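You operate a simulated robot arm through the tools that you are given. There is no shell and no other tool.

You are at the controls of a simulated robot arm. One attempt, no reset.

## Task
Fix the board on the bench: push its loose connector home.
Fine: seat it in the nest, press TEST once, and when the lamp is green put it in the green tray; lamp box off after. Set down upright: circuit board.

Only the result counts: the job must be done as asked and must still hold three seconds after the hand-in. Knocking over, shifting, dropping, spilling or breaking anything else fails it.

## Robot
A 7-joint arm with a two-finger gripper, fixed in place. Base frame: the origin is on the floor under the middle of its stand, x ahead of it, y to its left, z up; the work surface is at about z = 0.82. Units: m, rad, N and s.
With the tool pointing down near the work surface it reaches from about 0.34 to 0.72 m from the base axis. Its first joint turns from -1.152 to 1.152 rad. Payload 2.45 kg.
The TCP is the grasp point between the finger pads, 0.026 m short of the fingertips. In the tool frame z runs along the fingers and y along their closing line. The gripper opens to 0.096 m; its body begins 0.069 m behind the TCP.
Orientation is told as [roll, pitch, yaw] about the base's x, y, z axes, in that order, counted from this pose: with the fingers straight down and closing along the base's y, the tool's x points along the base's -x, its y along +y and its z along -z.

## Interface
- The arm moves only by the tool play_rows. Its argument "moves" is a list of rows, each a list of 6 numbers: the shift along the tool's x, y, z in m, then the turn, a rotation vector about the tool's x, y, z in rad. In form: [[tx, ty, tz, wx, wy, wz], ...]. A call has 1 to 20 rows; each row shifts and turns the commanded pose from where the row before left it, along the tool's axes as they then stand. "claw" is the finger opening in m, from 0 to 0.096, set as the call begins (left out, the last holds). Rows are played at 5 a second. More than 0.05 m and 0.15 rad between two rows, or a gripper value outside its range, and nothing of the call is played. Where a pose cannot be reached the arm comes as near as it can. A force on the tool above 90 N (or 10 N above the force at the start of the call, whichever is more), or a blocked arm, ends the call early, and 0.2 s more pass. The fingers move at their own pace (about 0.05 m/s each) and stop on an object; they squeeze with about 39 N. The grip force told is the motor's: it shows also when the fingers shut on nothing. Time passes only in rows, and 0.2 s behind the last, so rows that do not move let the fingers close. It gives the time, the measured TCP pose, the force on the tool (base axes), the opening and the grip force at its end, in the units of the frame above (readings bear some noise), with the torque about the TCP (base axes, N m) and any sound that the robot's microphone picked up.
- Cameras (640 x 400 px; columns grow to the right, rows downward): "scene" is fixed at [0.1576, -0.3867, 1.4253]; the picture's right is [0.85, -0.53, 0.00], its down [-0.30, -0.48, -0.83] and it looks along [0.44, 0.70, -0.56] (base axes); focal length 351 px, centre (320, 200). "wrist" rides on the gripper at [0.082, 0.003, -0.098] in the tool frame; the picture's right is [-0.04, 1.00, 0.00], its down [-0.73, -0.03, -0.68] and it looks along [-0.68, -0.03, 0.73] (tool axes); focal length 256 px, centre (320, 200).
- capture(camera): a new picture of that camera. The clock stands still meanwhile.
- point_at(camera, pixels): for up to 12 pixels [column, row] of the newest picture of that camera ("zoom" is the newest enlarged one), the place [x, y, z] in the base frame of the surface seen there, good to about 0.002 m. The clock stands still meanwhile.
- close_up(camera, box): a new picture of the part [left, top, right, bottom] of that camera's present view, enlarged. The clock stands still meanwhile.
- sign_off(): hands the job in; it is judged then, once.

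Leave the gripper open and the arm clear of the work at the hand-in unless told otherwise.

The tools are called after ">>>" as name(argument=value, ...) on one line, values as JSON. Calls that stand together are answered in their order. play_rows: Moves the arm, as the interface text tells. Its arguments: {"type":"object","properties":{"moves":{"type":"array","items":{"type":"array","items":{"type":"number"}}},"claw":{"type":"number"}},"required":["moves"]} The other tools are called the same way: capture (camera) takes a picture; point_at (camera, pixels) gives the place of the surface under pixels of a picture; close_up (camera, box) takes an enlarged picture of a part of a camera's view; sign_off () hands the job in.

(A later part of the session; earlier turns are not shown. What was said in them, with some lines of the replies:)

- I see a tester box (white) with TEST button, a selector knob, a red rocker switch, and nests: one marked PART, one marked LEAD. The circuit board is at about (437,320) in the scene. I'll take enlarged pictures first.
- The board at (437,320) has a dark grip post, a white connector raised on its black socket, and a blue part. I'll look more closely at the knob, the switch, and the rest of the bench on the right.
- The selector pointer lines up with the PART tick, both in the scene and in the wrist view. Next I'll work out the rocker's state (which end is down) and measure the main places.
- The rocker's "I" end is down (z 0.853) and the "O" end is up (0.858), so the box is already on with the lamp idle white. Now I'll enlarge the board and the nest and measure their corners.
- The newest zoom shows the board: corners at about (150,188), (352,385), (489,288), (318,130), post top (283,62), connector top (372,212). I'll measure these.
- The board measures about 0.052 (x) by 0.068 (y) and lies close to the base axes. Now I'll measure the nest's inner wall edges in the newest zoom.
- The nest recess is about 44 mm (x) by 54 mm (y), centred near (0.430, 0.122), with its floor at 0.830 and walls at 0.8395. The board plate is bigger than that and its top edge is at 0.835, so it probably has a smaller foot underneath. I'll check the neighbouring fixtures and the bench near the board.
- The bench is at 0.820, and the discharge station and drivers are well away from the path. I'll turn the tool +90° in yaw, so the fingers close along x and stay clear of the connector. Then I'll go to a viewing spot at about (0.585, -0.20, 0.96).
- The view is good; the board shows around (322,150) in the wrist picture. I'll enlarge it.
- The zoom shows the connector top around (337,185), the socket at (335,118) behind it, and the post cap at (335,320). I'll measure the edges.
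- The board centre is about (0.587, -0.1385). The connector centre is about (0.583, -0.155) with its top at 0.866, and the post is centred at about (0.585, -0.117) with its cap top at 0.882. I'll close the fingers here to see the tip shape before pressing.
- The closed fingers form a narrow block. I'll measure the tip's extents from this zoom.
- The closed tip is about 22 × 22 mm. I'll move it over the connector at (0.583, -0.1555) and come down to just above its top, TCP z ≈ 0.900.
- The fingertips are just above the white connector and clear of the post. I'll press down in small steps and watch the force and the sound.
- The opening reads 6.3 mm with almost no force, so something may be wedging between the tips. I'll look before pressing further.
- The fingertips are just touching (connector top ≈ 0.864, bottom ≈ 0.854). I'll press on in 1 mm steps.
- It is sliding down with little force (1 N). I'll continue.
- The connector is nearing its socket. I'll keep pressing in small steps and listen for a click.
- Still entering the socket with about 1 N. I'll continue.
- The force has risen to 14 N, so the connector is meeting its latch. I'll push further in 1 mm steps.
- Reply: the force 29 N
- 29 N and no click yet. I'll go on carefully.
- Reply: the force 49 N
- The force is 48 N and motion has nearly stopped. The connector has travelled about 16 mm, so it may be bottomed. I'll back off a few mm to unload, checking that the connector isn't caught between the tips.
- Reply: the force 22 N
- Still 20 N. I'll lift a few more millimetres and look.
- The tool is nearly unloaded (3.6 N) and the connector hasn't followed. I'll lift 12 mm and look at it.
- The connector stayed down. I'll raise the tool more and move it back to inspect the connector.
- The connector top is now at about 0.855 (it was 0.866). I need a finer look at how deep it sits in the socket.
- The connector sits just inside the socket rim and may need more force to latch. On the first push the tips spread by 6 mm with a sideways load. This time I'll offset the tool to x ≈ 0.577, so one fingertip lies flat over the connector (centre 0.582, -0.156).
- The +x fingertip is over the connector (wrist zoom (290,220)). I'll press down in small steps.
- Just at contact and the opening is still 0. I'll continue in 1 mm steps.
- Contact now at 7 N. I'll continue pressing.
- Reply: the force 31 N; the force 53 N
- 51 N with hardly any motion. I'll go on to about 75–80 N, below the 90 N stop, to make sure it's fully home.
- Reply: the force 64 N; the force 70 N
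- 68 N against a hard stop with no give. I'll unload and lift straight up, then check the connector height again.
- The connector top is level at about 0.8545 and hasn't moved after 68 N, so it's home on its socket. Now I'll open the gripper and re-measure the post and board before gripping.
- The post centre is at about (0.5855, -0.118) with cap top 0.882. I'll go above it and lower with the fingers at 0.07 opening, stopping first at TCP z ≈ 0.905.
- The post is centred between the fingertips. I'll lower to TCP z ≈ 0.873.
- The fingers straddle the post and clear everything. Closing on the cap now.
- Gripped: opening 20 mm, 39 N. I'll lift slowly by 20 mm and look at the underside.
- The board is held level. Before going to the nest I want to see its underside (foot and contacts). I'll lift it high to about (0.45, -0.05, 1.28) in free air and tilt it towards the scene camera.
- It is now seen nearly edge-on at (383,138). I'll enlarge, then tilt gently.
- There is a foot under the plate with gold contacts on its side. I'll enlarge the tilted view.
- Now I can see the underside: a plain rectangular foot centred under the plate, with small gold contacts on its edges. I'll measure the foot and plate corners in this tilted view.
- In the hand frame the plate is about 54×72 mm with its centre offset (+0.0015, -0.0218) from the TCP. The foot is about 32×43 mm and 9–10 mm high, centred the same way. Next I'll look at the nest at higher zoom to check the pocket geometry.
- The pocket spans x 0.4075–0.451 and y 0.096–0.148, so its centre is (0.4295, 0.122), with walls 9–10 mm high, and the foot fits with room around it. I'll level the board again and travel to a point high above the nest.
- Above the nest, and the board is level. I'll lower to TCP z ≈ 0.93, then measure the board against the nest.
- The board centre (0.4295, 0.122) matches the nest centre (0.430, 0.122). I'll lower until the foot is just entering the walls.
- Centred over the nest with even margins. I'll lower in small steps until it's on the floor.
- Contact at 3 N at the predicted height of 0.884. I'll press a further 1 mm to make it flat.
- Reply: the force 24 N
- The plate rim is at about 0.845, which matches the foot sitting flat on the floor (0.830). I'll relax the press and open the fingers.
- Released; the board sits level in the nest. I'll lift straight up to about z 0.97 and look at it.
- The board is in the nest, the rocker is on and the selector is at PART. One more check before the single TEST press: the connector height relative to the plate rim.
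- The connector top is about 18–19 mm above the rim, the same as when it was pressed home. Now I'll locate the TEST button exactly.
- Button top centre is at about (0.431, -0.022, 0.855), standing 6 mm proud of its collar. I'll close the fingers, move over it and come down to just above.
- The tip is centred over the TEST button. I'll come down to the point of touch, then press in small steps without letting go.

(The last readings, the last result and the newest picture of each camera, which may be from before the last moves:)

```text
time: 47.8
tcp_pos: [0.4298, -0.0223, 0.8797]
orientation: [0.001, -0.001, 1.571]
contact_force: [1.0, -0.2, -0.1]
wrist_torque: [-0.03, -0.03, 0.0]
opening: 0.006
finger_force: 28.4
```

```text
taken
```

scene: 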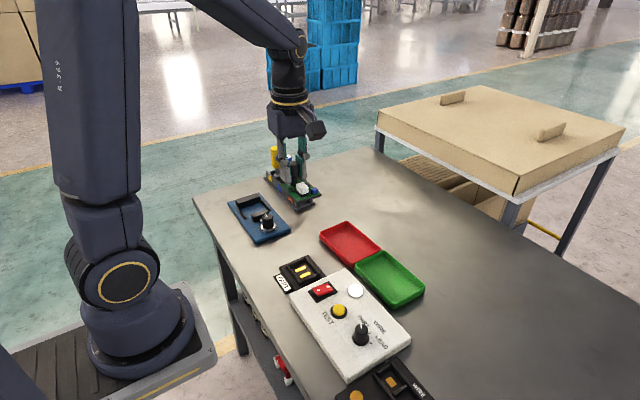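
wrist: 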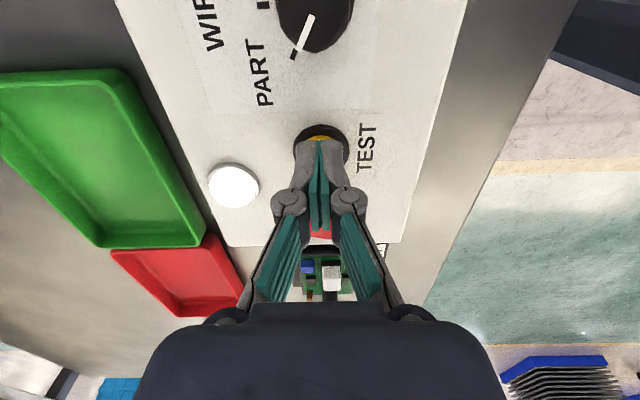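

The tip has just touched (the opening reads 6 mm, as it did before on contact). I'll press further in 1 mm steps.

>>> play_rows(moves=[[0, 0, 0.001, 0, 0, 0], [0, 0, 0.001, 0, 0, 0]])

>>> capture(camera="wrist")

```text
time: 48.4
tcp_pos: [0.4304, -0.0218, 0.8781]
orientation: [0.0, 0.001, 1.571]
contact_force: [0.1, 1.0, 1.0]
wrist_torque: [0.0, -0.05, 0.0]
opening: 0.0059
finger_force: 28.8
```

```text
taken
```

wrist: 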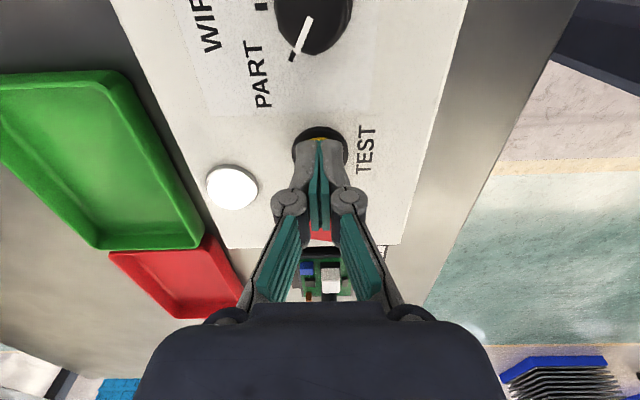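

>>> play_rows(moves=[[0, 0, 0.001, 0, 0, 0], [0, 0, 0.001, 0, 0, 0]])

>>> capture(camera="wrist")

```text
time: 49.0
tcp_pos: [0.4299, -0.0213, 0.8768]
orientation: [0.002, 0.001, 1.57]
contact_force: [-0.7, -0.7, 1.5]
wrist_torque: [0.0, 0.02, 0.0]
opening: 0.006
finger_force: 29.0
heard: click
```

```text
taken
```

wrist: 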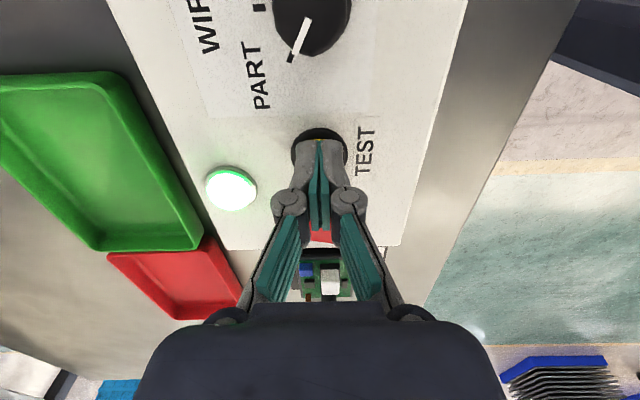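

A click was heard and the lamp at (231,187) glows green. I'll lift straight off in one move and check the lamp.

>>> play_rows(moves=[[0, 0, -0.01, 0, 0, 0], [0, 0, -0.02, 0, 0, 0], [0, 0, -0.04, 0, 0, 0], [0, 0, -0.04, 0, 0, 0]])

>>> close_up(camera="scene", box=[270, 240, 420, 360])

>>> capture(camera="wrist")

```text
time: 50.0
tcp_pos: [0.429, -0.0186, 0.9874]
orientation: [0.0, 0.001, 1.572]
contact_force: [0.9, -0.9, 0.9]
wrist_torque: [-0.02, 0.02, -0.03]
opening: 0.0
finger_force: 28.1
```

```text
3.33 times, centred on (345, 300) of scene
```

zoom: 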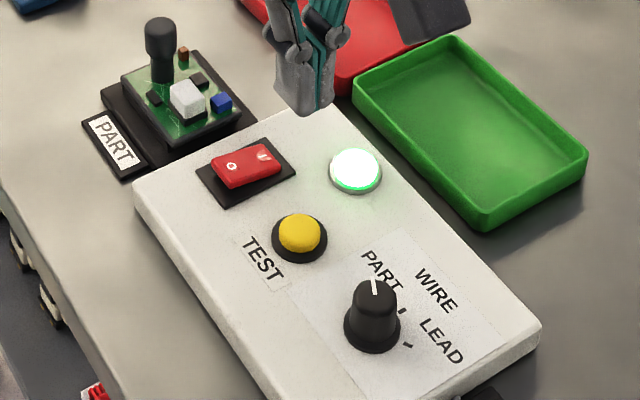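

```text
taken
```

wrist: 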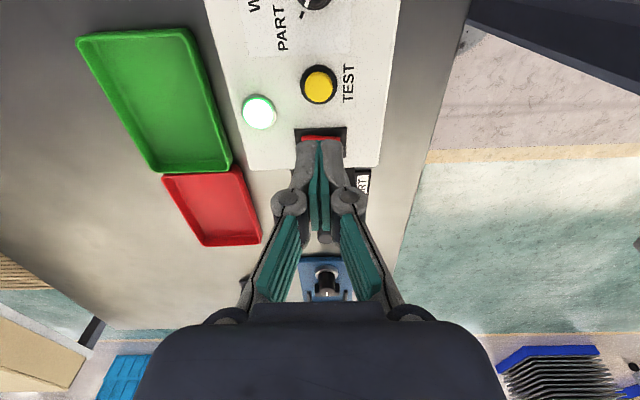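

The lamp is steady green. The board goes to the green tray next. I'll measure the tray in the scene view.

>>> close_up(camera="scene", box=[345, 240, 435, 315])

>>> point_at(camera="zoom", pixels=[[100, 150], [250, 55], [540, 270], [345, 390], [110, 165], [255, 70], [520, 275], [350, 360], [310, 210], [210, 160], [400, 270], [345, 340]])

```text
5.33 times, centred on (390, 278) of scene
```

zoom: 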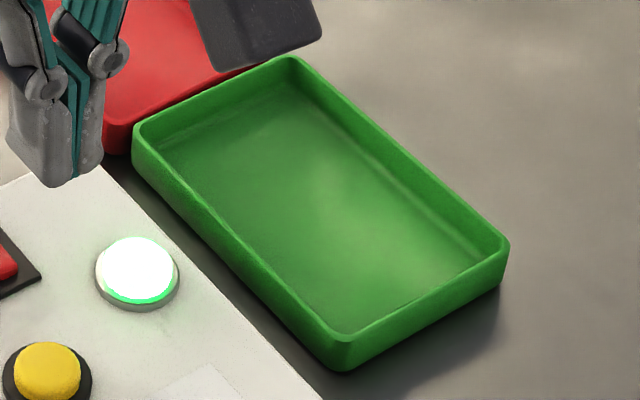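

```text
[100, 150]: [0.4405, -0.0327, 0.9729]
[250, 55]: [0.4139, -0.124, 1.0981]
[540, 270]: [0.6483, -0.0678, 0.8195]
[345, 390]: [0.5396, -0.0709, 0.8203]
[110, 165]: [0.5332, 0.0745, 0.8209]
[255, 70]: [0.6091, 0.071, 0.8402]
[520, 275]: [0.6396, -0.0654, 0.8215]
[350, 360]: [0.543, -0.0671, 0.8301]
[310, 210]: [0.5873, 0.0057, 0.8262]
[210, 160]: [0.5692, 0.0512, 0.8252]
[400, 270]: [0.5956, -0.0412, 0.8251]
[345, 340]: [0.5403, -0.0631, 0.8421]
```

>>> point_at(camera="zoom", pixels=[[138, 130], [290, 60], [503, 243], [345, 343], [160, 145], [285, 85], [480, 260], [345, 325], [220, 220], [400, 150], [430, 300], [200, 100]])

```text
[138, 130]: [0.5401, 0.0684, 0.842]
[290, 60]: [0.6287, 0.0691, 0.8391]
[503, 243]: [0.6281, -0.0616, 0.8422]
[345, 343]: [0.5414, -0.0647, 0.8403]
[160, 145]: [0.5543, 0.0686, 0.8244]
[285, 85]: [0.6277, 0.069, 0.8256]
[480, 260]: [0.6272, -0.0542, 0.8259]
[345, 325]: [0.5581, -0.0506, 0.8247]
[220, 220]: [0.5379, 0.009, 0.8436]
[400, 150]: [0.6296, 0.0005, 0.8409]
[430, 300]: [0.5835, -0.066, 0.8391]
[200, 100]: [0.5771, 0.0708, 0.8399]
```

Tray inside: x 0.543–0.628, y -0.062–0.067, floor 0.825. The board (54×72 mm) fits flat with its centre at (0.585, 0.002). I'll go back above the post in the nest with the fingers opening to 0.07.

>>> play_rows(moves=[[-0.0407, 0.0006, 0, 0, 0, 0], [-0.0407, 0.0006, 0, 0, 0, 0], [-0.0407, 0.0006, 0, 0, 0, 0], [-0.0407, 0.0006, 0, 0, 0, 0], [0, 0, 0.035, 0, 0, 0], [0, 0, 0.035, 0, 0, 0], [0, 0, 0, 0, 0, 0]], claw=0.07)

>>> capture(camera="wrist")

>>> close_up(camera="scene", box=[250, 200, 370, 310])

```text
time: 51.6
tcp_pos: [0.4263, 0.1412, 0.9168]
orientation: [0.001, 0.002, 1.57]
contact_force: [0.2, 0.4, 0.2]
wrist_torque: [-0.02, -0.01, 0.03]
opening: 0.0701
finger_force: 0.1
```

```text
taken
```

wrist: 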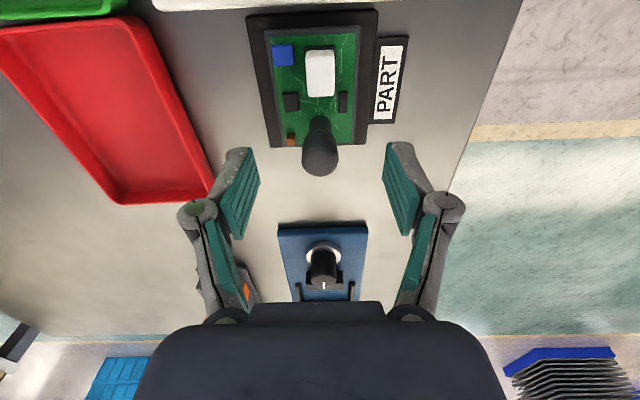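

```text
3.64 times, centred on (310, 255) of scene
```

zoom: 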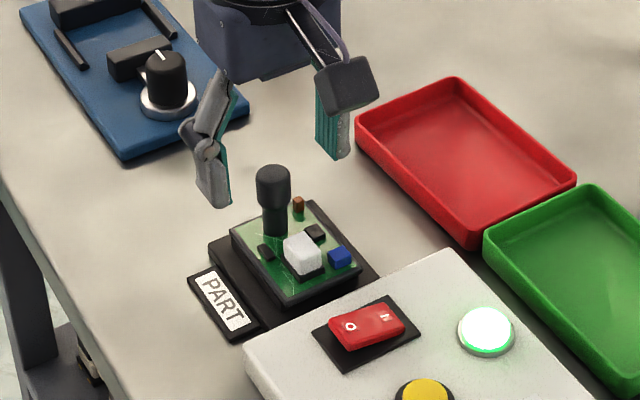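

The lamp is still green. The fingers are above and straddling the post. I'll go down to TCP z ≈ 0.884 and grip.

>>> play_rows(moves=[[-0.001, -0.001, 0.012, 0, 0, 0], [0, 0, 0.012, 0, 0, 0], [0, 0, 0.009, 0, 0, 0], [0, 0, 0, 0, 0, 0]])

>>> close_up(camera="scene", box=[270, 230, 350, 295])

```text
time: 52.6
tcp_pos: [0.4286, 0.1422, 0.8831]
orientation: [-0.002, 0.0, 1.571]
contact_force: [-0.4, 0.2, -0.8]
wrist_torque: [-0.02, 0.01, 0.03]
opening: 0.0699
finger_force: 0.2
```

```text
6.15 times, centred on (310, 262) of scene
```

zoom: 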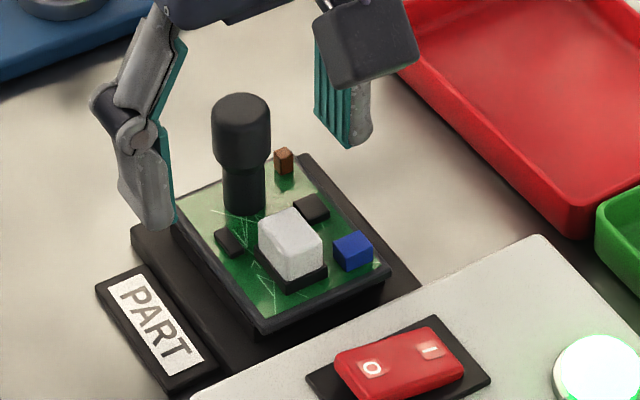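

Now I'll close on the post.

>>> play_rows(moves=[[0, 0, 0, 0, 0, 0], [0, 0, 0, 0, 0, 0], [0, 0, 0, 0, 0, 0], [0, 0, 0, 0, 0, 0], [0, 0, 0, 0, 0, 0]], claw=0.0)

```text
time: 53.8
tcp_pos: [0.4288, 0.1435, 0.8834]
orientation: [-0.001, -0.001, 1.572]
contact_force: [-0.9, 0.1, -0.2]
wrist_torque: [-0.01, 0.02, 0.02]
opening: 0.02
finger_force: 38.8
```

Gripped (20 mm, 39 N). I'll lift straight up out of the nest to about z 0.98.

>>> play_rows(moves=[[0, 0, -0.004, 0, 0, 0], [0, 0, -0.006, 0, 0, 0], [0, 0, -0.01, 0, 0, 0], [0, 0, -0.02, 0, 0, 0], [0, 0, -0.03, 0, 0, 0], [0, 0, -0.03, 0, 0, 0]])

>>> capture(camera="scene")

>>> capture(camera="wrist")

```text
time: 55.2
tcp_pos: [0.4291, 0.1437, 0.9843]
orientation: [-0.001, -0.001, 1.571]
contact_force: [-0.5, 0.4, -1.5]
wrist_torque: [0.04, -0.01, 0.0]
opening: 0.0201
finger_force: 38.8
```

```text
taken
```

scene: 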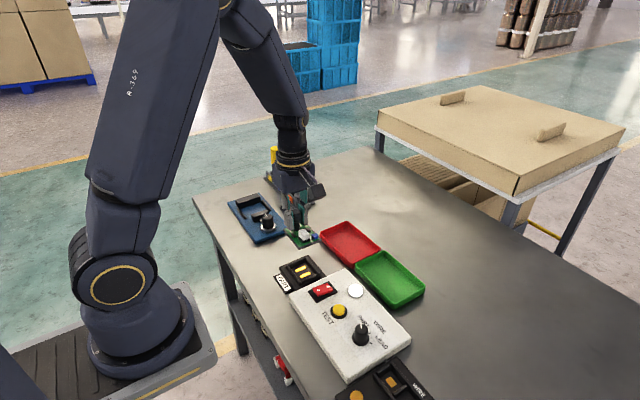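

```text
taken
```

wrist: 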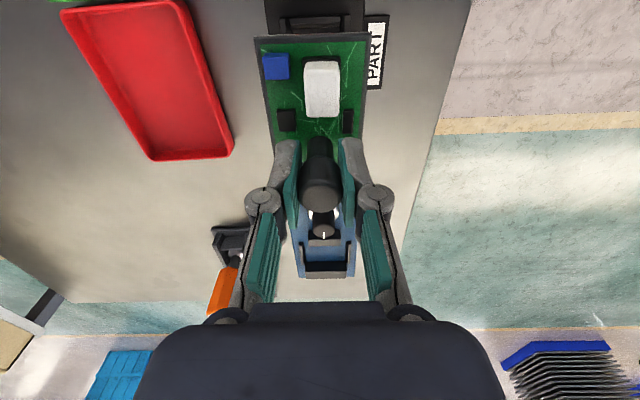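

The board is held level (the lamp went idle once it left the nest). I'll carry it over the green tray to TCP (0.583, 0.023), then lower to about z 0.91.

>>> play_rows(moves=[[0.02408, -0.0308, 0, 0, 0, 0], [0.02408, -0.0308, 0, 0, 0, 0], [0.02408, -0.0308, 0, 0, 0, 0], [0.02408, -0.0308, 0, 0, 0, 0], [0.02408, -0.0308, 0, 0, 0, 0], [0, 0, 0, 0, 0, 0], [0, 0, 0.025, 0, 0, 0], [0, 0, 0.025, 0, 0, 0], [0, 0, 0.022, 0, 0, 0]])

>>> close_up(camera="scene", box=[330, 210, 450, 320])

>>> capture(camera="wrist")

```text
time: 57.2
tcp_pos: [0.5809, 0.0216, 0.9098]
orientation: [0.0, 0.0, 1.57]
contact_force: [-0.4, 0.6, -1.1]
wrist_torque: [0.03, 0.0, -0.01]
opening: 0.0202
finger_force: 39.4
```

```text
3.64 times, centred on (390, 265) of scene
```

zoom: 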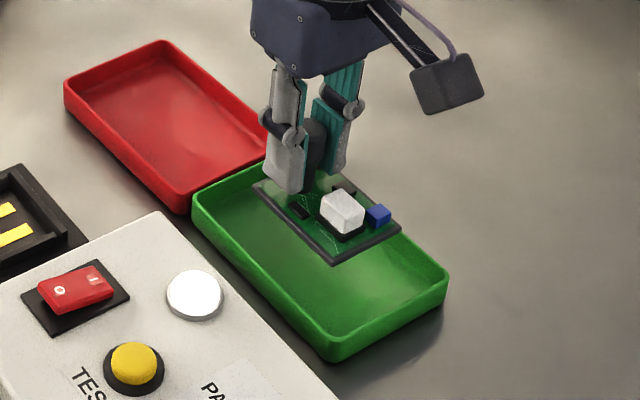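

```text
taken
```

wrist: 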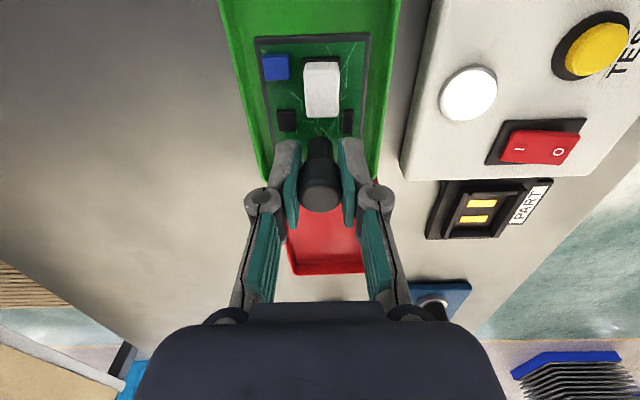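

The board is over the tray within its walls. I'll nudge +2 mm in x and lower until the foot is about to touch the tray floor.

>>> play_rows(moves=[[0.0, -0.002, 0.006, 0, 0, 0], [0, 0, 0.008, 0, 0, 0], [0, 0, 0.008, 0, 0, 0], [0, 0, 0.005, 0, 0, 0], [0, 0, 0.002, 0, 0, 0]])

>>> close_up(camera="scene", box=[345, 230, 435, 315])

```text
time: 58.4
tcp_pos: [0.5848, 0.0231, 0.8816]
orientation: [0.0, -0.001, 1.571]
contact_force: [0.0, 0.2, -1.8]
wrist_torque: [-0.02, 0.02, -0.02]
opening: 0.0199
finger_force: 38.7
```

```text
4.71 times, centred on (390, 272) of scene
```

zoom: 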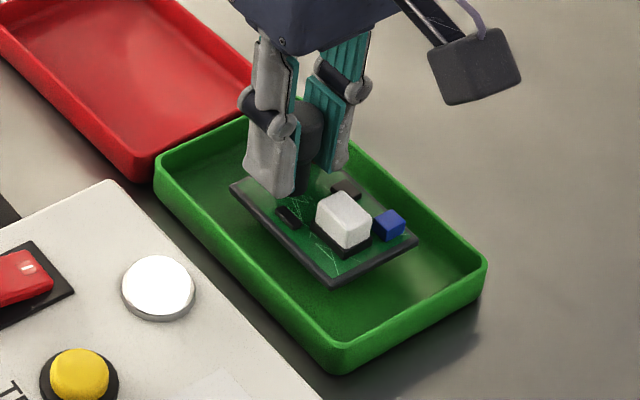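

Well inside the tray. I'll lower in 1 mm steps to touch down.

>>> play_rows(moves=[[0, 0, 0.001, 0, 0, 0], [0, 0, 0.001, 0, 0, 0], [0, 0, 0, 0, 0, 0]])

```text
time: 59.2
tcp_pos: [0.5853, 0.0229, 0.8791]
orientation: [0.0, 0.002, 1.571]
contact_force: [-0.3, 0.1, -0.9]
wrist_torque: [0.03, 0.01, 0.0]
opening: 0.02
finger_force: 39.0
```

>>> play_rows(moves=[[0, 0, 0.001, 0, 0, 0], [0, 0, 0, 0, 0, 0]])

```text
time: 59.8
tcp_pos: [0.5836, 0.021, 0.8783]
orientation: [0.0, -0.001, 1.571]
contact_force: [-0.2, -0.2, -1.0]
wrist_torque: [-0.01, -0.01, -0.01]
opening: 0.0198
finger_force: 38.9
```

>>> play_rows(moves=[[0, 0, 0.001, 0, 0, 0], [0, 0, 0, 0, 0, 0]])

>>> close_up(camera="scene", box=[365, 250, 425, 300])

```text
time: 60.4
tcp_pos: [0.5861, 0.0226, 0.8789]
orientation: [0.0, 0.0, 1.571]
contact_force: [0.3, -0.3, -0.5]
wrist_torque: [0.0, 0.01, 0.01]
opening: 0.02
finger_force: 39.3
```

```text
8.00 times, centred on (395, 275) of scene
```

zoom: 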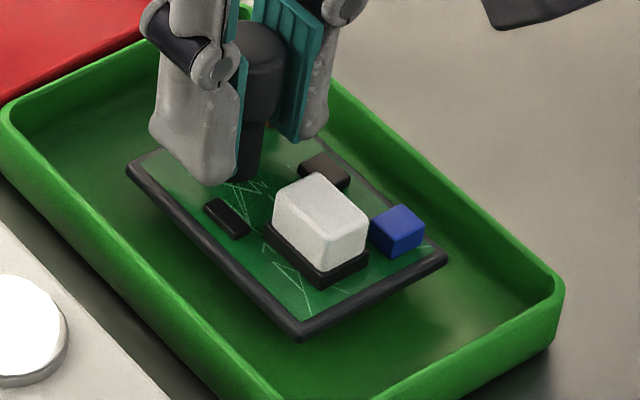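

No floor contact yet. I'll continue by 0.7 mm steps.

>>> play_rows(moves=[[0, 0, 0.0007, 0, 0, 0], [0, 0, 0, 0, 0, 0]])

```text
time: 61.0
tcp_pos: [0.5844, 0.0219, 0.8772]
orientation: [-0.001, -0.001, 1.57]
contact_force: [-0.7, 0.3, 7.8]
wrist_torque: [-0.11, 0.06, -0.04]
opening: 0.0203
finger_force: 39.4
```

Touchdown (8 N). I'll ease up slightly and open the fingers to 0.05.

>>> play_rows(moves=[[0, 0, -0.0003, 0, 0, 0], [0, 0, 0, 0, 0, 0]])

>>> play_rows(moves=[[0, 0, 0, 0, 0, 0], [0, 0, 0, 0, 0, 0], [0, 0, 0, 0, 0, 0], [0, 0, 0, 0, 0, 0]], claw=0.05)

>>> close_up(camera="scene", box=[345, 230, 435, 315])

```text
time: 61.6
tcp_pos: [0.5841, 0.0229, 0.8764]
orientation: [0.0, -0.001, 1.573]
contact_force: [1.7, 0.3, 5.0]
wrist_torque: [-0.02, -0.09, 0.02]
opening: 0.0199
finger_force: 38.6
```

```text
time: 62.6
tcp_pos: [0.5845, 0.0208, 0.8784]
orientation: [-0.001, 0.001, 1.571]
contact_force: [-0.7, 0.5, 0.5]
wrist_torque: [-0.02, -0.03, 0.02]
opening: 0.05
finger_force: 0.0
```

```text
4.71 times, centred on (390, 272) of scene
```

zoom: 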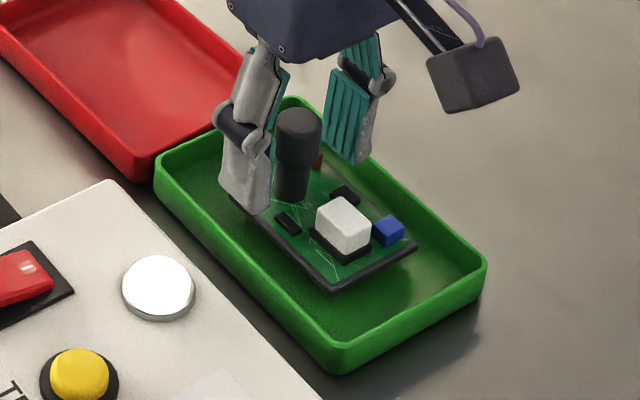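

The board stands upright in the tray and is released. I'll lift straight up, well clear of the post.

>>> play_rows(moves=[[0, 0, -0.01, 0, 0, 0], [0, 0, -0.03, 0, 0, 0], [0, 0, -0.04, 0, 0, 0], [0, 0, -0.04, 0, 0, 0]])

>>> close_up(camera="scene", box=[345, 230, 435, 315])

>>> close_up(camera="scene", box=[302, 275, 344, 305])

>>> point_at(camera="zoom", pixels=[[200, 200], [260, 200], [420, 160], [340, 180], [230, 180], [250, 240], [400, 130], [450, 180], [160, 200], [330, 250]])

```text
time: 63.6
tcp_pos: [0.5858, 0.0218, 0.9964]
orientation: [0.0, 0.0, 1.572]
contact_force: [0.0, 0.3, -0.5]
wrist_torque: [-0.02, 0.02, 0.0]
opening: 0.0501
finger_force: 0.0
```

```text
4.71 times, centred on (390, 272) of scene
```

zoom: 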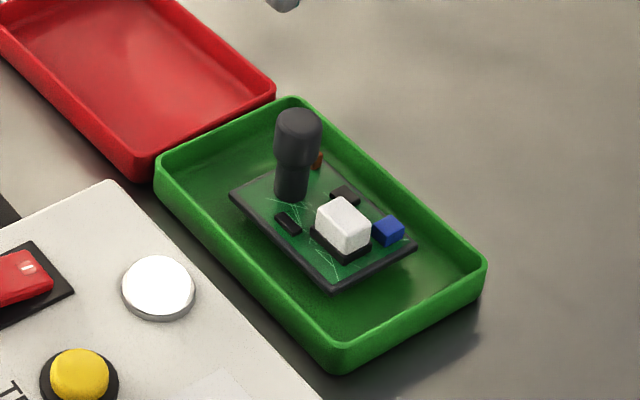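

```text
13.33 times, centred on (323, 290) of scene
```

zoom: 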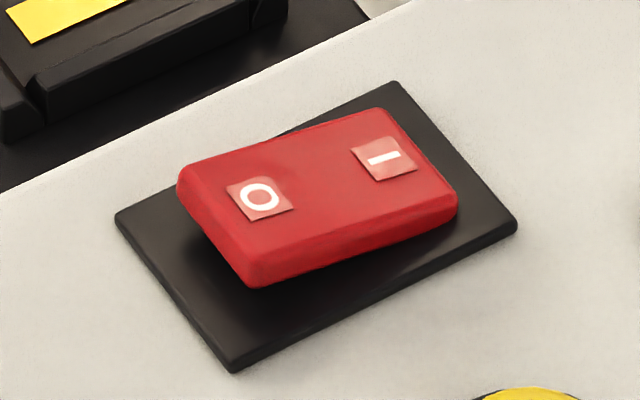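

```text
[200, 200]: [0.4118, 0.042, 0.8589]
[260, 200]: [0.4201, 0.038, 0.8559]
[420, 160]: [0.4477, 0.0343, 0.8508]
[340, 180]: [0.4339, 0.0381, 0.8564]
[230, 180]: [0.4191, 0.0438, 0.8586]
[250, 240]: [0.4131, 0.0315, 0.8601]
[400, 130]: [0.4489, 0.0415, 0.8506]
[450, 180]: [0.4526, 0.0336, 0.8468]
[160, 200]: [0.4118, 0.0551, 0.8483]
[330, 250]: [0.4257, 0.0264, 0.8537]
```

The board is upright and settled in the green tray. Last comes the rocker: the O end is raised (z 0.859 at x ≈ 0.412, y ≈ 0.038). I'll close the fingers, go over the O end at (0.411, 0.038) and come down close.

>>> play_rows(moves=[[-0.004, 0.0435, 0, 0, 0, 0], [-0.004, 0.0435, 0, 0, 0, 0], [-0.004, 0.0435, 0, 0, 0, 0], [-0.004, 0.0435, 0, 0, 0, 0], [0, 0, 0.033, 0, 0, 0], [0, 0, 0.033, 0, 0, 0], [0, 0, 0.033, 0, 0, 0], [0, 0, 0, 0, 0, 0]], claw=0.0)

>>> close_up(camera="scene", box=[290, 240, 370, 310])

>>> capture(camera="wrist")

```text
time: 65.4
tcp_pos: [0.41, 0.0385, 0.8978]
orientation: [0.001, 0.0, 1.571]
contact_force: [-0.6, 0.5, -0.4]
wrist_torque: [0.01, -0.01, 0.0]
opening: 0.0
finger_force: 28.7
```

```text
5.71 times, centred on (330, 275) of scene
```

zoom: 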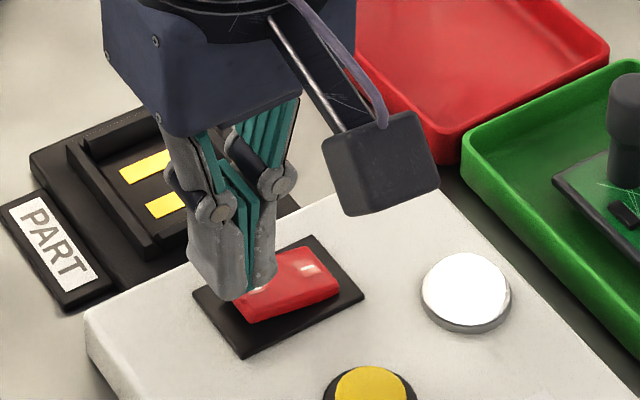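

```text
taken
```

wrist: 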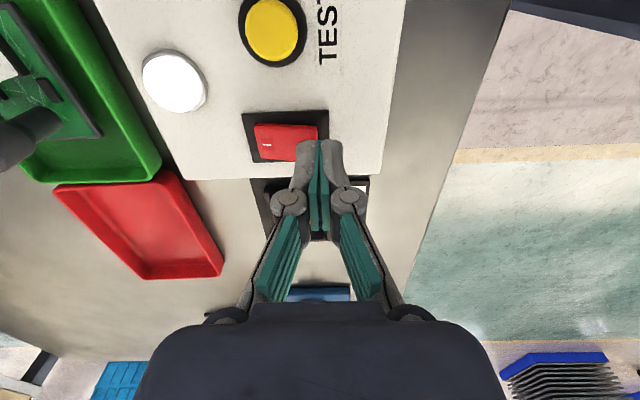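

The tip is over the O end. I'll press down in steps, watching force and sound.

>>> play_rows(moves=[[0, 0, 0.006, 0, 0, 0], [0, 0, 0.005, 0, 0, 0], [0, 0, 0.002, 0, 0, 0], [0, 0, 0.002, 0, 0, 0], [0, 0, 0.001, 0, 0, 0]])

>>> close_up(camera="scene", box=[290, 240, 370, 310])

```text
time: 66.6
tcp_pos: [0.4096, 0.0378, 0.8816]
orientation: [0.001, 0.003, 1.572]
contact_force: [-6.0, 0.5, 4.5]
wrist_torque: [0.12, 0.1, -0.01]
opening: 0.0002
finger_force: 28.2
```

```text
5.71 times, centred on (330, 275) of scene
```

zoom: 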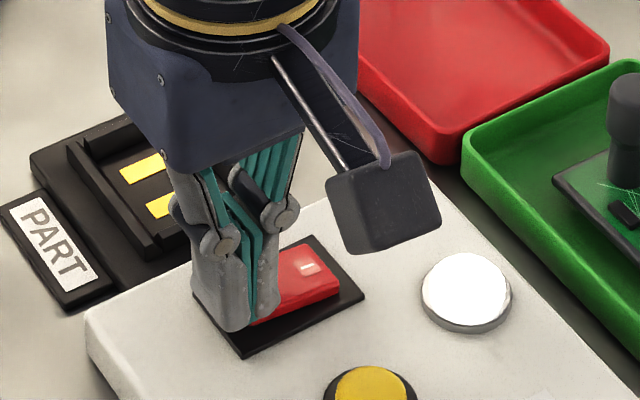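

There's a sideways load of -6 N in x, so the tip's rounded edge is catching the rocker's end. I'll back up, shift +6 mm in x to sit on its top face, and press again.

>>> play_rows(moves=[[0, 0, -0.005, 0, 0, 0], [0, 0, -0.005, 0, 0, 0], [0, -0.006, 0, 0, 0, 0], [0, 0, 0, 0, 0, 0]])

>>> close_up(camera="scene", box=[290, 240, 370, 310])

>>> close_up(camera="wrist", box=[220, 80, 380, 200])

```text
time: 67.6
tcp_pos: [0.4168, 0.0374, 0.8921]
orientation: [0.0, 0.0, 1.571]
contact_force: [0.9, 0.0, 0.8]
wrist_torque: [0.02, 0.01, -0.01]
opening: 0.0
finger_force: 29.1
```

```text
5.71 times, centred on (330, 275) of scene
```

zoom: 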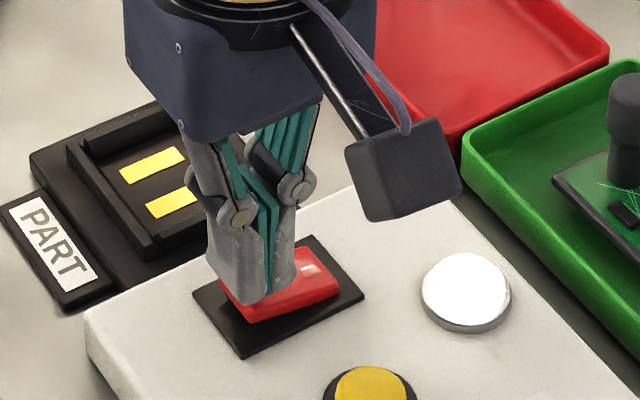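

```text
3.33 times, centred on (300, 140) of wrist
```

zoom: 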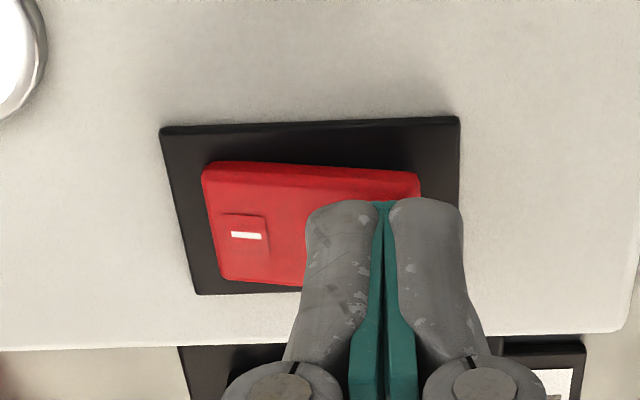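

Now the tips lie over the O half of the rocker. I'll press down again.

>>> play_rows(moves=[[0, 0, 0.004, 0, 0, 0], [0, 0, 0.003, 0, 0, 0], [0, 0, 0.002, 0, 0, 0], [0, 0, 0.001, 0, 0, 0]])

>>> close_up(camera="wrist", box=[220, 80, 380, 200])

```text
time: 68.6
tcp_pos: [0.4157, 0.0387, 0.8811]
orientation: [0.001, 0.001, 1.57]
contact_force: [-4.4, 1.0, 4.1]
wrist_torque: [0.03, 0.15, -0.05]
opening: 0.0002
finger_force: 28.4
```

```text
3.33 times, centred on (300, 140) of wrist
```

zoom: 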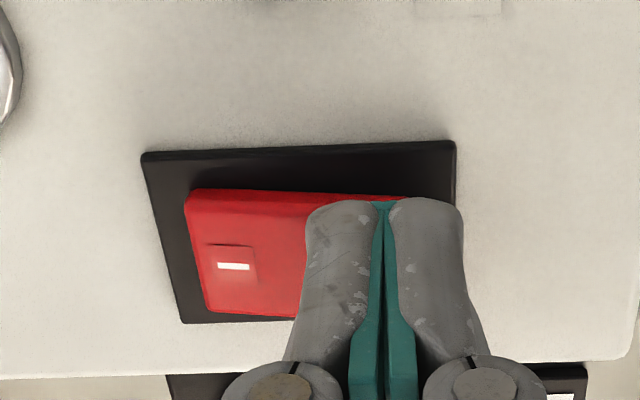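

The rocker is starting to turn (4 N). I'll continue in 1 mm steps.

>>> play_rows(moves=[[0, 0, 0.001, 0, 0, 0], [0, 0, 0.001, 0, 0, 0]])

>>> close_up(camera="wrist", box=[220, 80, 380, 200])

```text
time: 69.2
tcp_pos: [0.417, 0.0382, 0.8805]
orientation: [-0.003, -0.001, 1.571]
contact_force: [-0.4, 0.1, 0.4]
wrist_torque: [0.0, 0.02, 0.0]
opening: 0.0001
finger_force: 28.4
```

```text
3.33 times, centred on (300, 140) of wrist
```

zoom: 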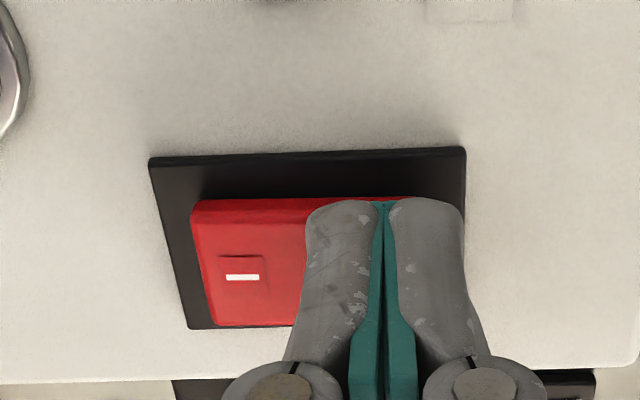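

The force dropped to almost 0; the rocker may have moved. I'll look from the scene camera.

>>> close_up(camera="scene", box=[300, 260, 350, 310])

>>> point_at(camera="zoom", pixels=[[370, 180], [390, 210], [360, 220], [345, 240], [410, 220], [300, 260], [330, 250]])

```text
8.00 times, centred on (325, 285) of scene
```

zoom: 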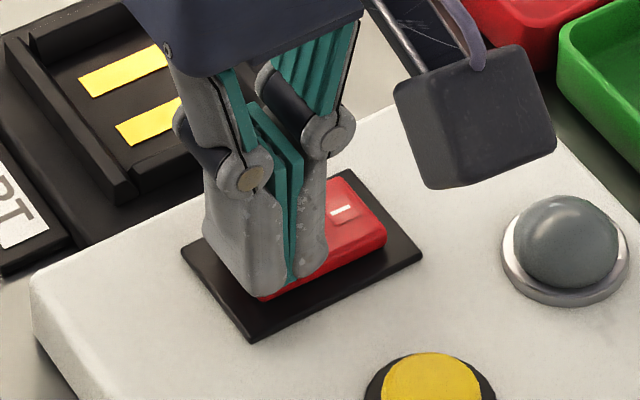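

```text
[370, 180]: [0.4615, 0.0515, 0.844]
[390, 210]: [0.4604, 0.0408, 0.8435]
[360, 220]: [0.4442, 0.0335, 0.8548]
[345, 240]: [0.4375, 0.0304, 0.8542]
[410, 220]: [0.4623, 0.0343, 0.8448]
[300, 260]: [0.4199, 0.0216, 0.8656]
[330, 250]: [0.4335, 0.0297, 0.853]
```

The lamp dome is now dark grey, so the box is off and the rocker has snapped over. I'll lift straight up and verify.

>>> play_rows(moves=[[0, 0, -0.01, 0, 0, 0], [0, 0, -0.03, 0, 0, 0], [0, 0, -0.04, 0, 0, 0], [0, 0, -0.04, 0, 0, 0], [0, 0, -0.04, 0, 0, 0]])

>>> close_up(camera="scene", box=[300, 260, 380, 320])

>>> close_up(camera="scene", box=[302, 275, 344, 305])

>>> point_at(camera="zoom", pixels=[[200, 205], [260, 200], [420, 160], [340, 180], [230, 200], [250, 250], [400, 130], [440, 190]])

```text
time: 70.4
tcp_pos: [0.4167, 0.0381, 1.041]
orientation: [-0.002, -0.002, 1.571]
contact_force: [1.0, -0.7, 1.0]
wrist_torque: [0.0, 0.0, 0.02]
opening: 0.0002
finger_force: 28.5
```

```text
6.67 times, centred on (340, 290) of scene
```

zoom: 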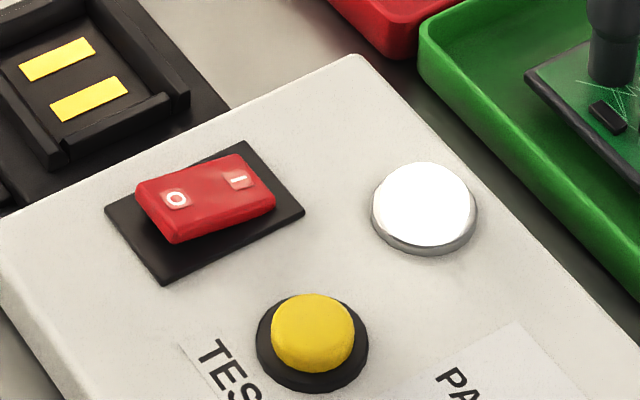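

```text
13.33 times, centred on (323, 290) of scene
```

zoom: 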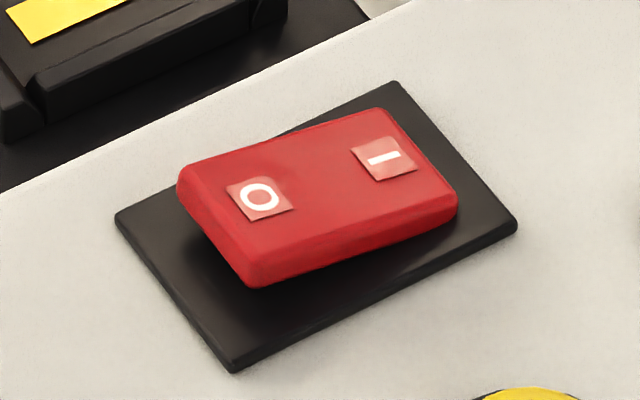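

```text
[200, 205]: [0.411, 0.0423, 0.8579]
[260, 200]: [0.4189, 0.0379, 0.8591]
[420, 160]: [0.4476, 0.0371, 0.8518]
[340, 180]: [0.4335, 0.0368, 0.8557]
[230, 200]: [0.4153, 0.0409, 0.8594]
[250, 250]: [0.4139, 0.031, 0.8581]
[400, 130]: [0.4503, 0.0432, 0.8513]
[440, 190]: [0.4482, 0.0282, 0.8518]
```

It sprang back: the lamp is white again and the O end is up, so the rocker only went partway. The flat tip was bearing too near the pivot. I'll press again further out, at x ≈ 0.409, and go deeper to the end stop.

>>> play_rows(moves=[[0, 0.0077, 0, 0, 0, 0], [0, 0, 0.04, 0, 0, 0], [0, 0, 0.04, 0, 0, 0], [0, 0, 0.04, 0, 0, 0], [0, 0, 0.025, 0, 0, 0], [0, 0, 0.009, 0, 0, 0], [0, 0, 0, 0, 0, 0]])

>>> close_up(camera="scene", box=[300, 260, 350, 310])

```text
time: 72.0
tcp_pos: [0.4085, 0.0375, 0.8878]
orientation: [0.001, -0.001, 1.571]
contact_force: [0.3, -0.2, 0.7]
wrist_torque: [0.02, 0.02, 0.0]
opening: 0.0003
finger_force: 28.2
```

```text
8.00 times, centred on (325, 285) of scene
```

zoom: 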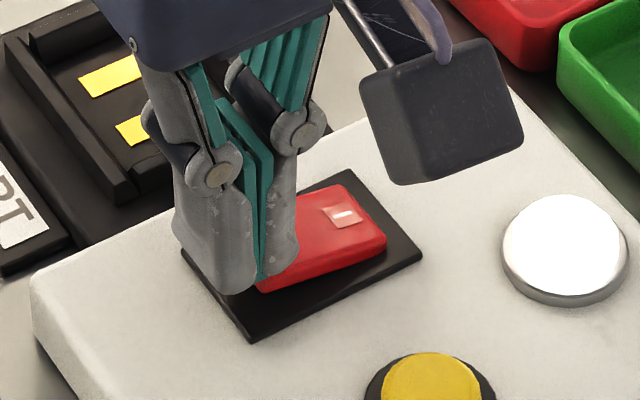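

Just above the O end with no contact. I'll press down in 1.5 mm steps.

>>> play_rows(moves=[[0, 0, 0.0015, 0, 0, 0], [0, 0, 0.0015, 0, 0, 0], [0, 0, 0.0015, 0, 0, 0], [0, 0, 0.0015, 0, 0, 0]])

>>> close_up(camera="scene", box=[300, 260, 350, 310])

```text
time: 73.0
tcp_pos: [0.4084, 0.0379, 0.8803]
orientation: [0.0, 0.0, 1.57]
contact_force: [-1.3, -0.3, 0.4]
wrist_torque: [0.04, 0.03, 0.04]
opening: 0.0
finger_force: 28.7
```

```text
8.00 times, centred on (325, 285) of scene
```

zoom: 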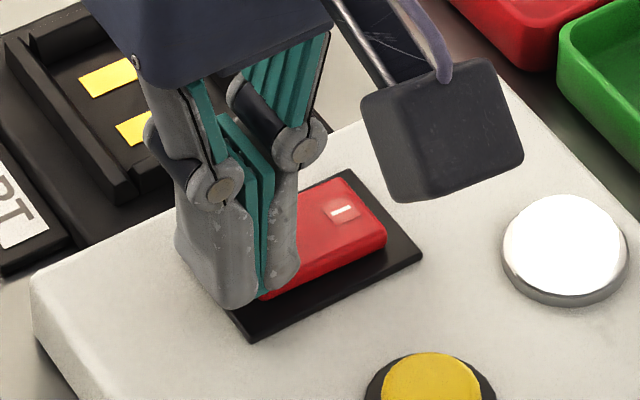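

>>> play_rows(moves=[[0, 0, 0.0015, 0, 0, 0], [0, 0, 0.0015, 0, 0, 0]])

>>> close_up(camera="scene", box=[300, 260, 350, 310])

```text
time: 73.6
tcp_pos: [0.4099, 0.0374, 0.8778]
orientation: [0.002, -0.001, 1.574]
contact_force: [0.2, 0.2, -1.0]
wrist_torque: [-0.04, 0.01, -0.02]
opening: 0.0
finger_force: 28.5
```

```text
8.00 times, centred on (325, 285) of scene
```

zoom: 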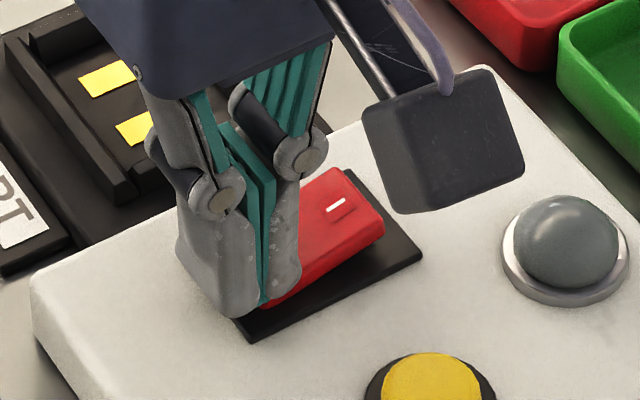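

The lamp is dark and the I end has visibly risen. I'll go a bit deeper to be sure it's on its stop.

>>> play_rows(moves=[[0, 0, 0.001, 0, 0, 0], [0, 0, 0.001, 0, 0, 0]])

>>> close_up(camera="scene", box=[300, 260, 350, 310])

>>> point_at(camera="zoom", pixels=[[335, 205], [340, 185], [360, 200], [370, 225], [320, 230], [310, 255]])

```text
time: 74.2
tcp_pos: [0.4079, 0.0374, 0.8767]
orientation: [-0.002, 0.0, 1.572]
contact_force: [-1.1, -1.1, 14.9]
wrist_torque: [0.03, -0.09, -0.01]
opening: 0.0003
finger_force: 28.4
```

```text
8.00 times, centred on (325, 285) of scene
```

zoom: 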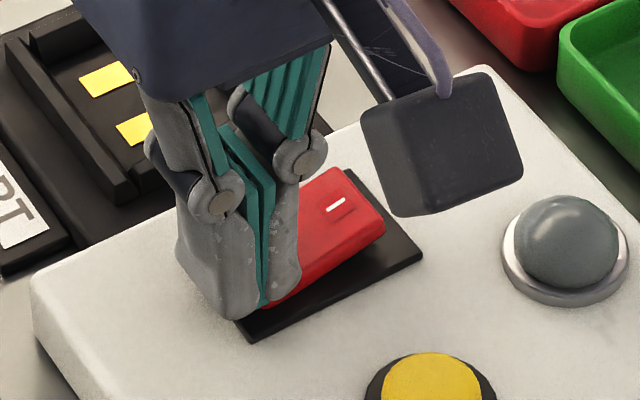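

```text
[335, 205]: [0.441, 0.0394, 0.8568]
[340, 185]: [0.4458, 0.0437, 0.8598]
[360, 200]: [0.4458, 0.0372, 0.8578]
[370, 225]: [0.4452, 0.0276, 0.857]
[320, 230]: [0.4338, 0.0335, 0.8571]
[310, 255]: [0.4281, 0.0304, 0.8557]
```

At the end stop (15 N). The I end is now at 0.859 and the lamp is dark. I'll lift straight up and check that it stays.

>>> play_rows(moves=[[0, 0, -0.004, 0, 0, 0], [0, 0, -0.006, 0, 0, 0], [0, 0, -0.03, 0, 0, 0], [0, 0, -0.04, 0, 0, 0], [0, 0, -0.04, 0, 0, 0], [0, 0, -0.04, 0, 0, 0]])

>>> close_up(camera="scene", box=[300, 260, 380, 320])

>>> close_up(camera="scene", box=[302, 275, 344, 305])

>>> point_at(camera="zoom", pixels=[[220, 225], [260, 200], [420, 160], [340, 180], [230, 210], [260, 260], [400, 130], [430, 180]])

```text
time: 75.6
tcp_pos: [0.408, 0.0369, 1.0341]
orientation: [-0.001, 0.0, 1.572]
contact_force: [-0.2, 1.2, 0.8]
wrist_torque: [-0.01, 0.0, 0.05]
opening: 0.0
finger_force: 28.3
```

```text
6.67 times, centred on (340, 290) of scene
```

zoom: 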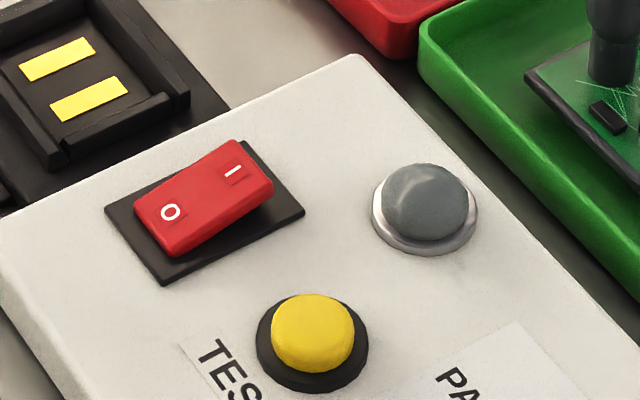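

```text
13.33 times, centred on (323, 290) of scene
```

zoom: 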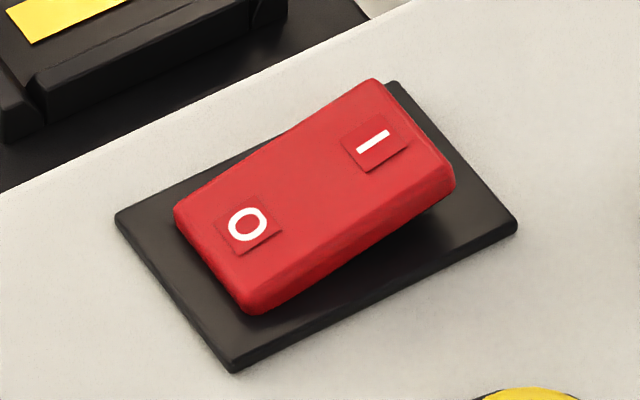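

```text
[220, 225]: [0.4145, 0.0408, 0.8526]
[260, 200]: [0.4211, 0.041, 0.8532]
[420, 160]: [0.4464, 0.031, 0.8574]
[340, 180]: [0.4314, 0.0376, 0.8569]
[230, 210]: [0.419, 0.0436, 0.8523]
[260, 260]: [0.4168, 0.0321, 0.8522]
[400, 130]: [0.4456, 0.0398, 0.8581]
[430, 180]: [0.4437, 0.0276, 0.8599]
```

The rocker now stays with O down (0.852) and I up (0.859), and the lamp is dark: the box is off. I'll open the gripper, move the arm up clear of the work, and do a final check.

>>> play_rows(moves=[[0, 0.01, -0.035, 0, 0, 0], [0, 0.01, -0.035, 0, 0, 0], [0, 0.01, -0.035, 0, 0, 0], [0, 0.01, -0.035, 0, 0, 0], [0, 0, 0, 0, 0, 0], [0, 0, 0, 0, 0, 0]], claw=0.096)

>>> capture(camera="scene")

>>> close_up(camera="scene", box=[270, 230, 450, 390])

>>> close_up(camera="scene", box=[355, 240, 430, 310])

```text
time: 77.0
tcp_pos: [0.3676, 0.0366, 1.1748]
orientation: [-0.001, 0.001, 1.571]
contact_force: [0.3, -0.2, 0.3]
wrist_torque: [-0.02, -0.06, 0.01]
opening: 0.096
finger_force: 0.0
```

```text
taken
```

scene: 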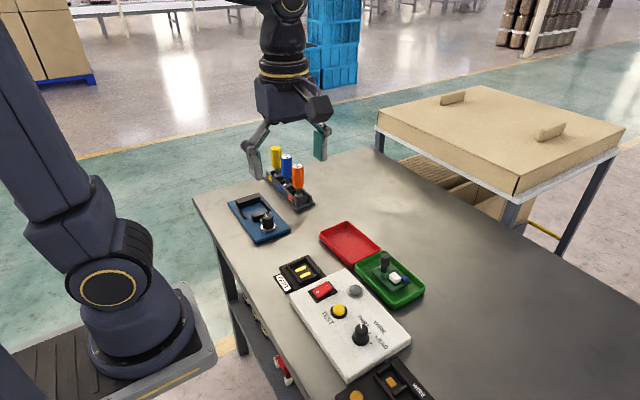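

```text
2.50 times, centred on (360, 310) of scene
```

zoom: 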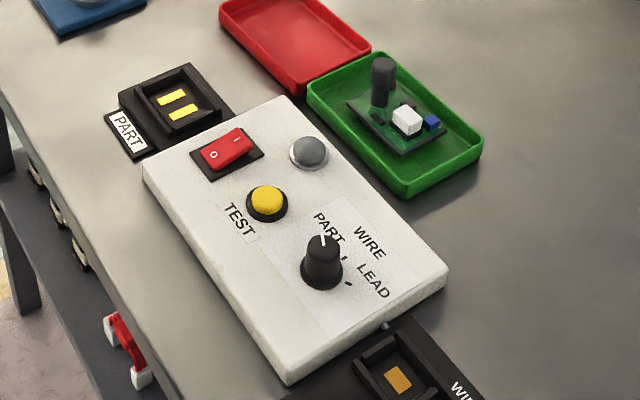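

```text
5.71 times, centred on (392, 275) of scene
```

zoom: 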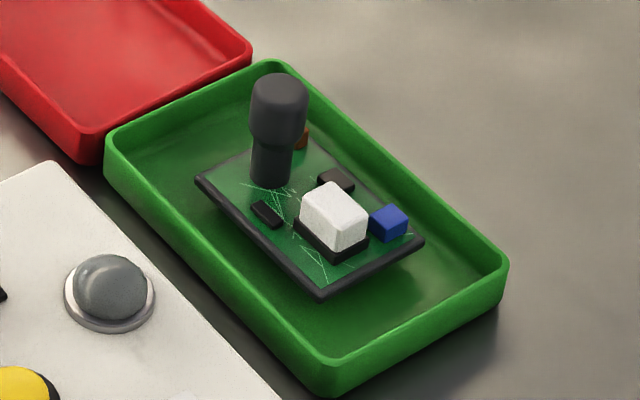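

Everything is in place:
- The board is upright in the green tray with its connector home.
- The lamp box is off.
- The nest is empty and nothing else has been disturbed.
- The gripper is open and the arm is clear.

I'm handing in now.

>>> sign_off()

```text
The job is handed in.
```

The board is repaired and standing upright in the green tray, and I've handed the job in.

- **Connector:** I pushed it down onto its socket. It stopped hard there and did not move under about 68 N. No click was heard at the connector, but the lamp test that followed came out green.
- **Test:** The board sat flat in the PART nest and I pressed TEST once. It clicked and the lamp turned steady green.
- **Lamp box:** It is off. My first press on the rocker only went partway and the box came back on. The second press went to the stop and has stayed off, with the lamp dark.

In the final pictures the nest was empty and nothing else on the bench looked disturbed. The gripper is open and the arm is clear of the work.
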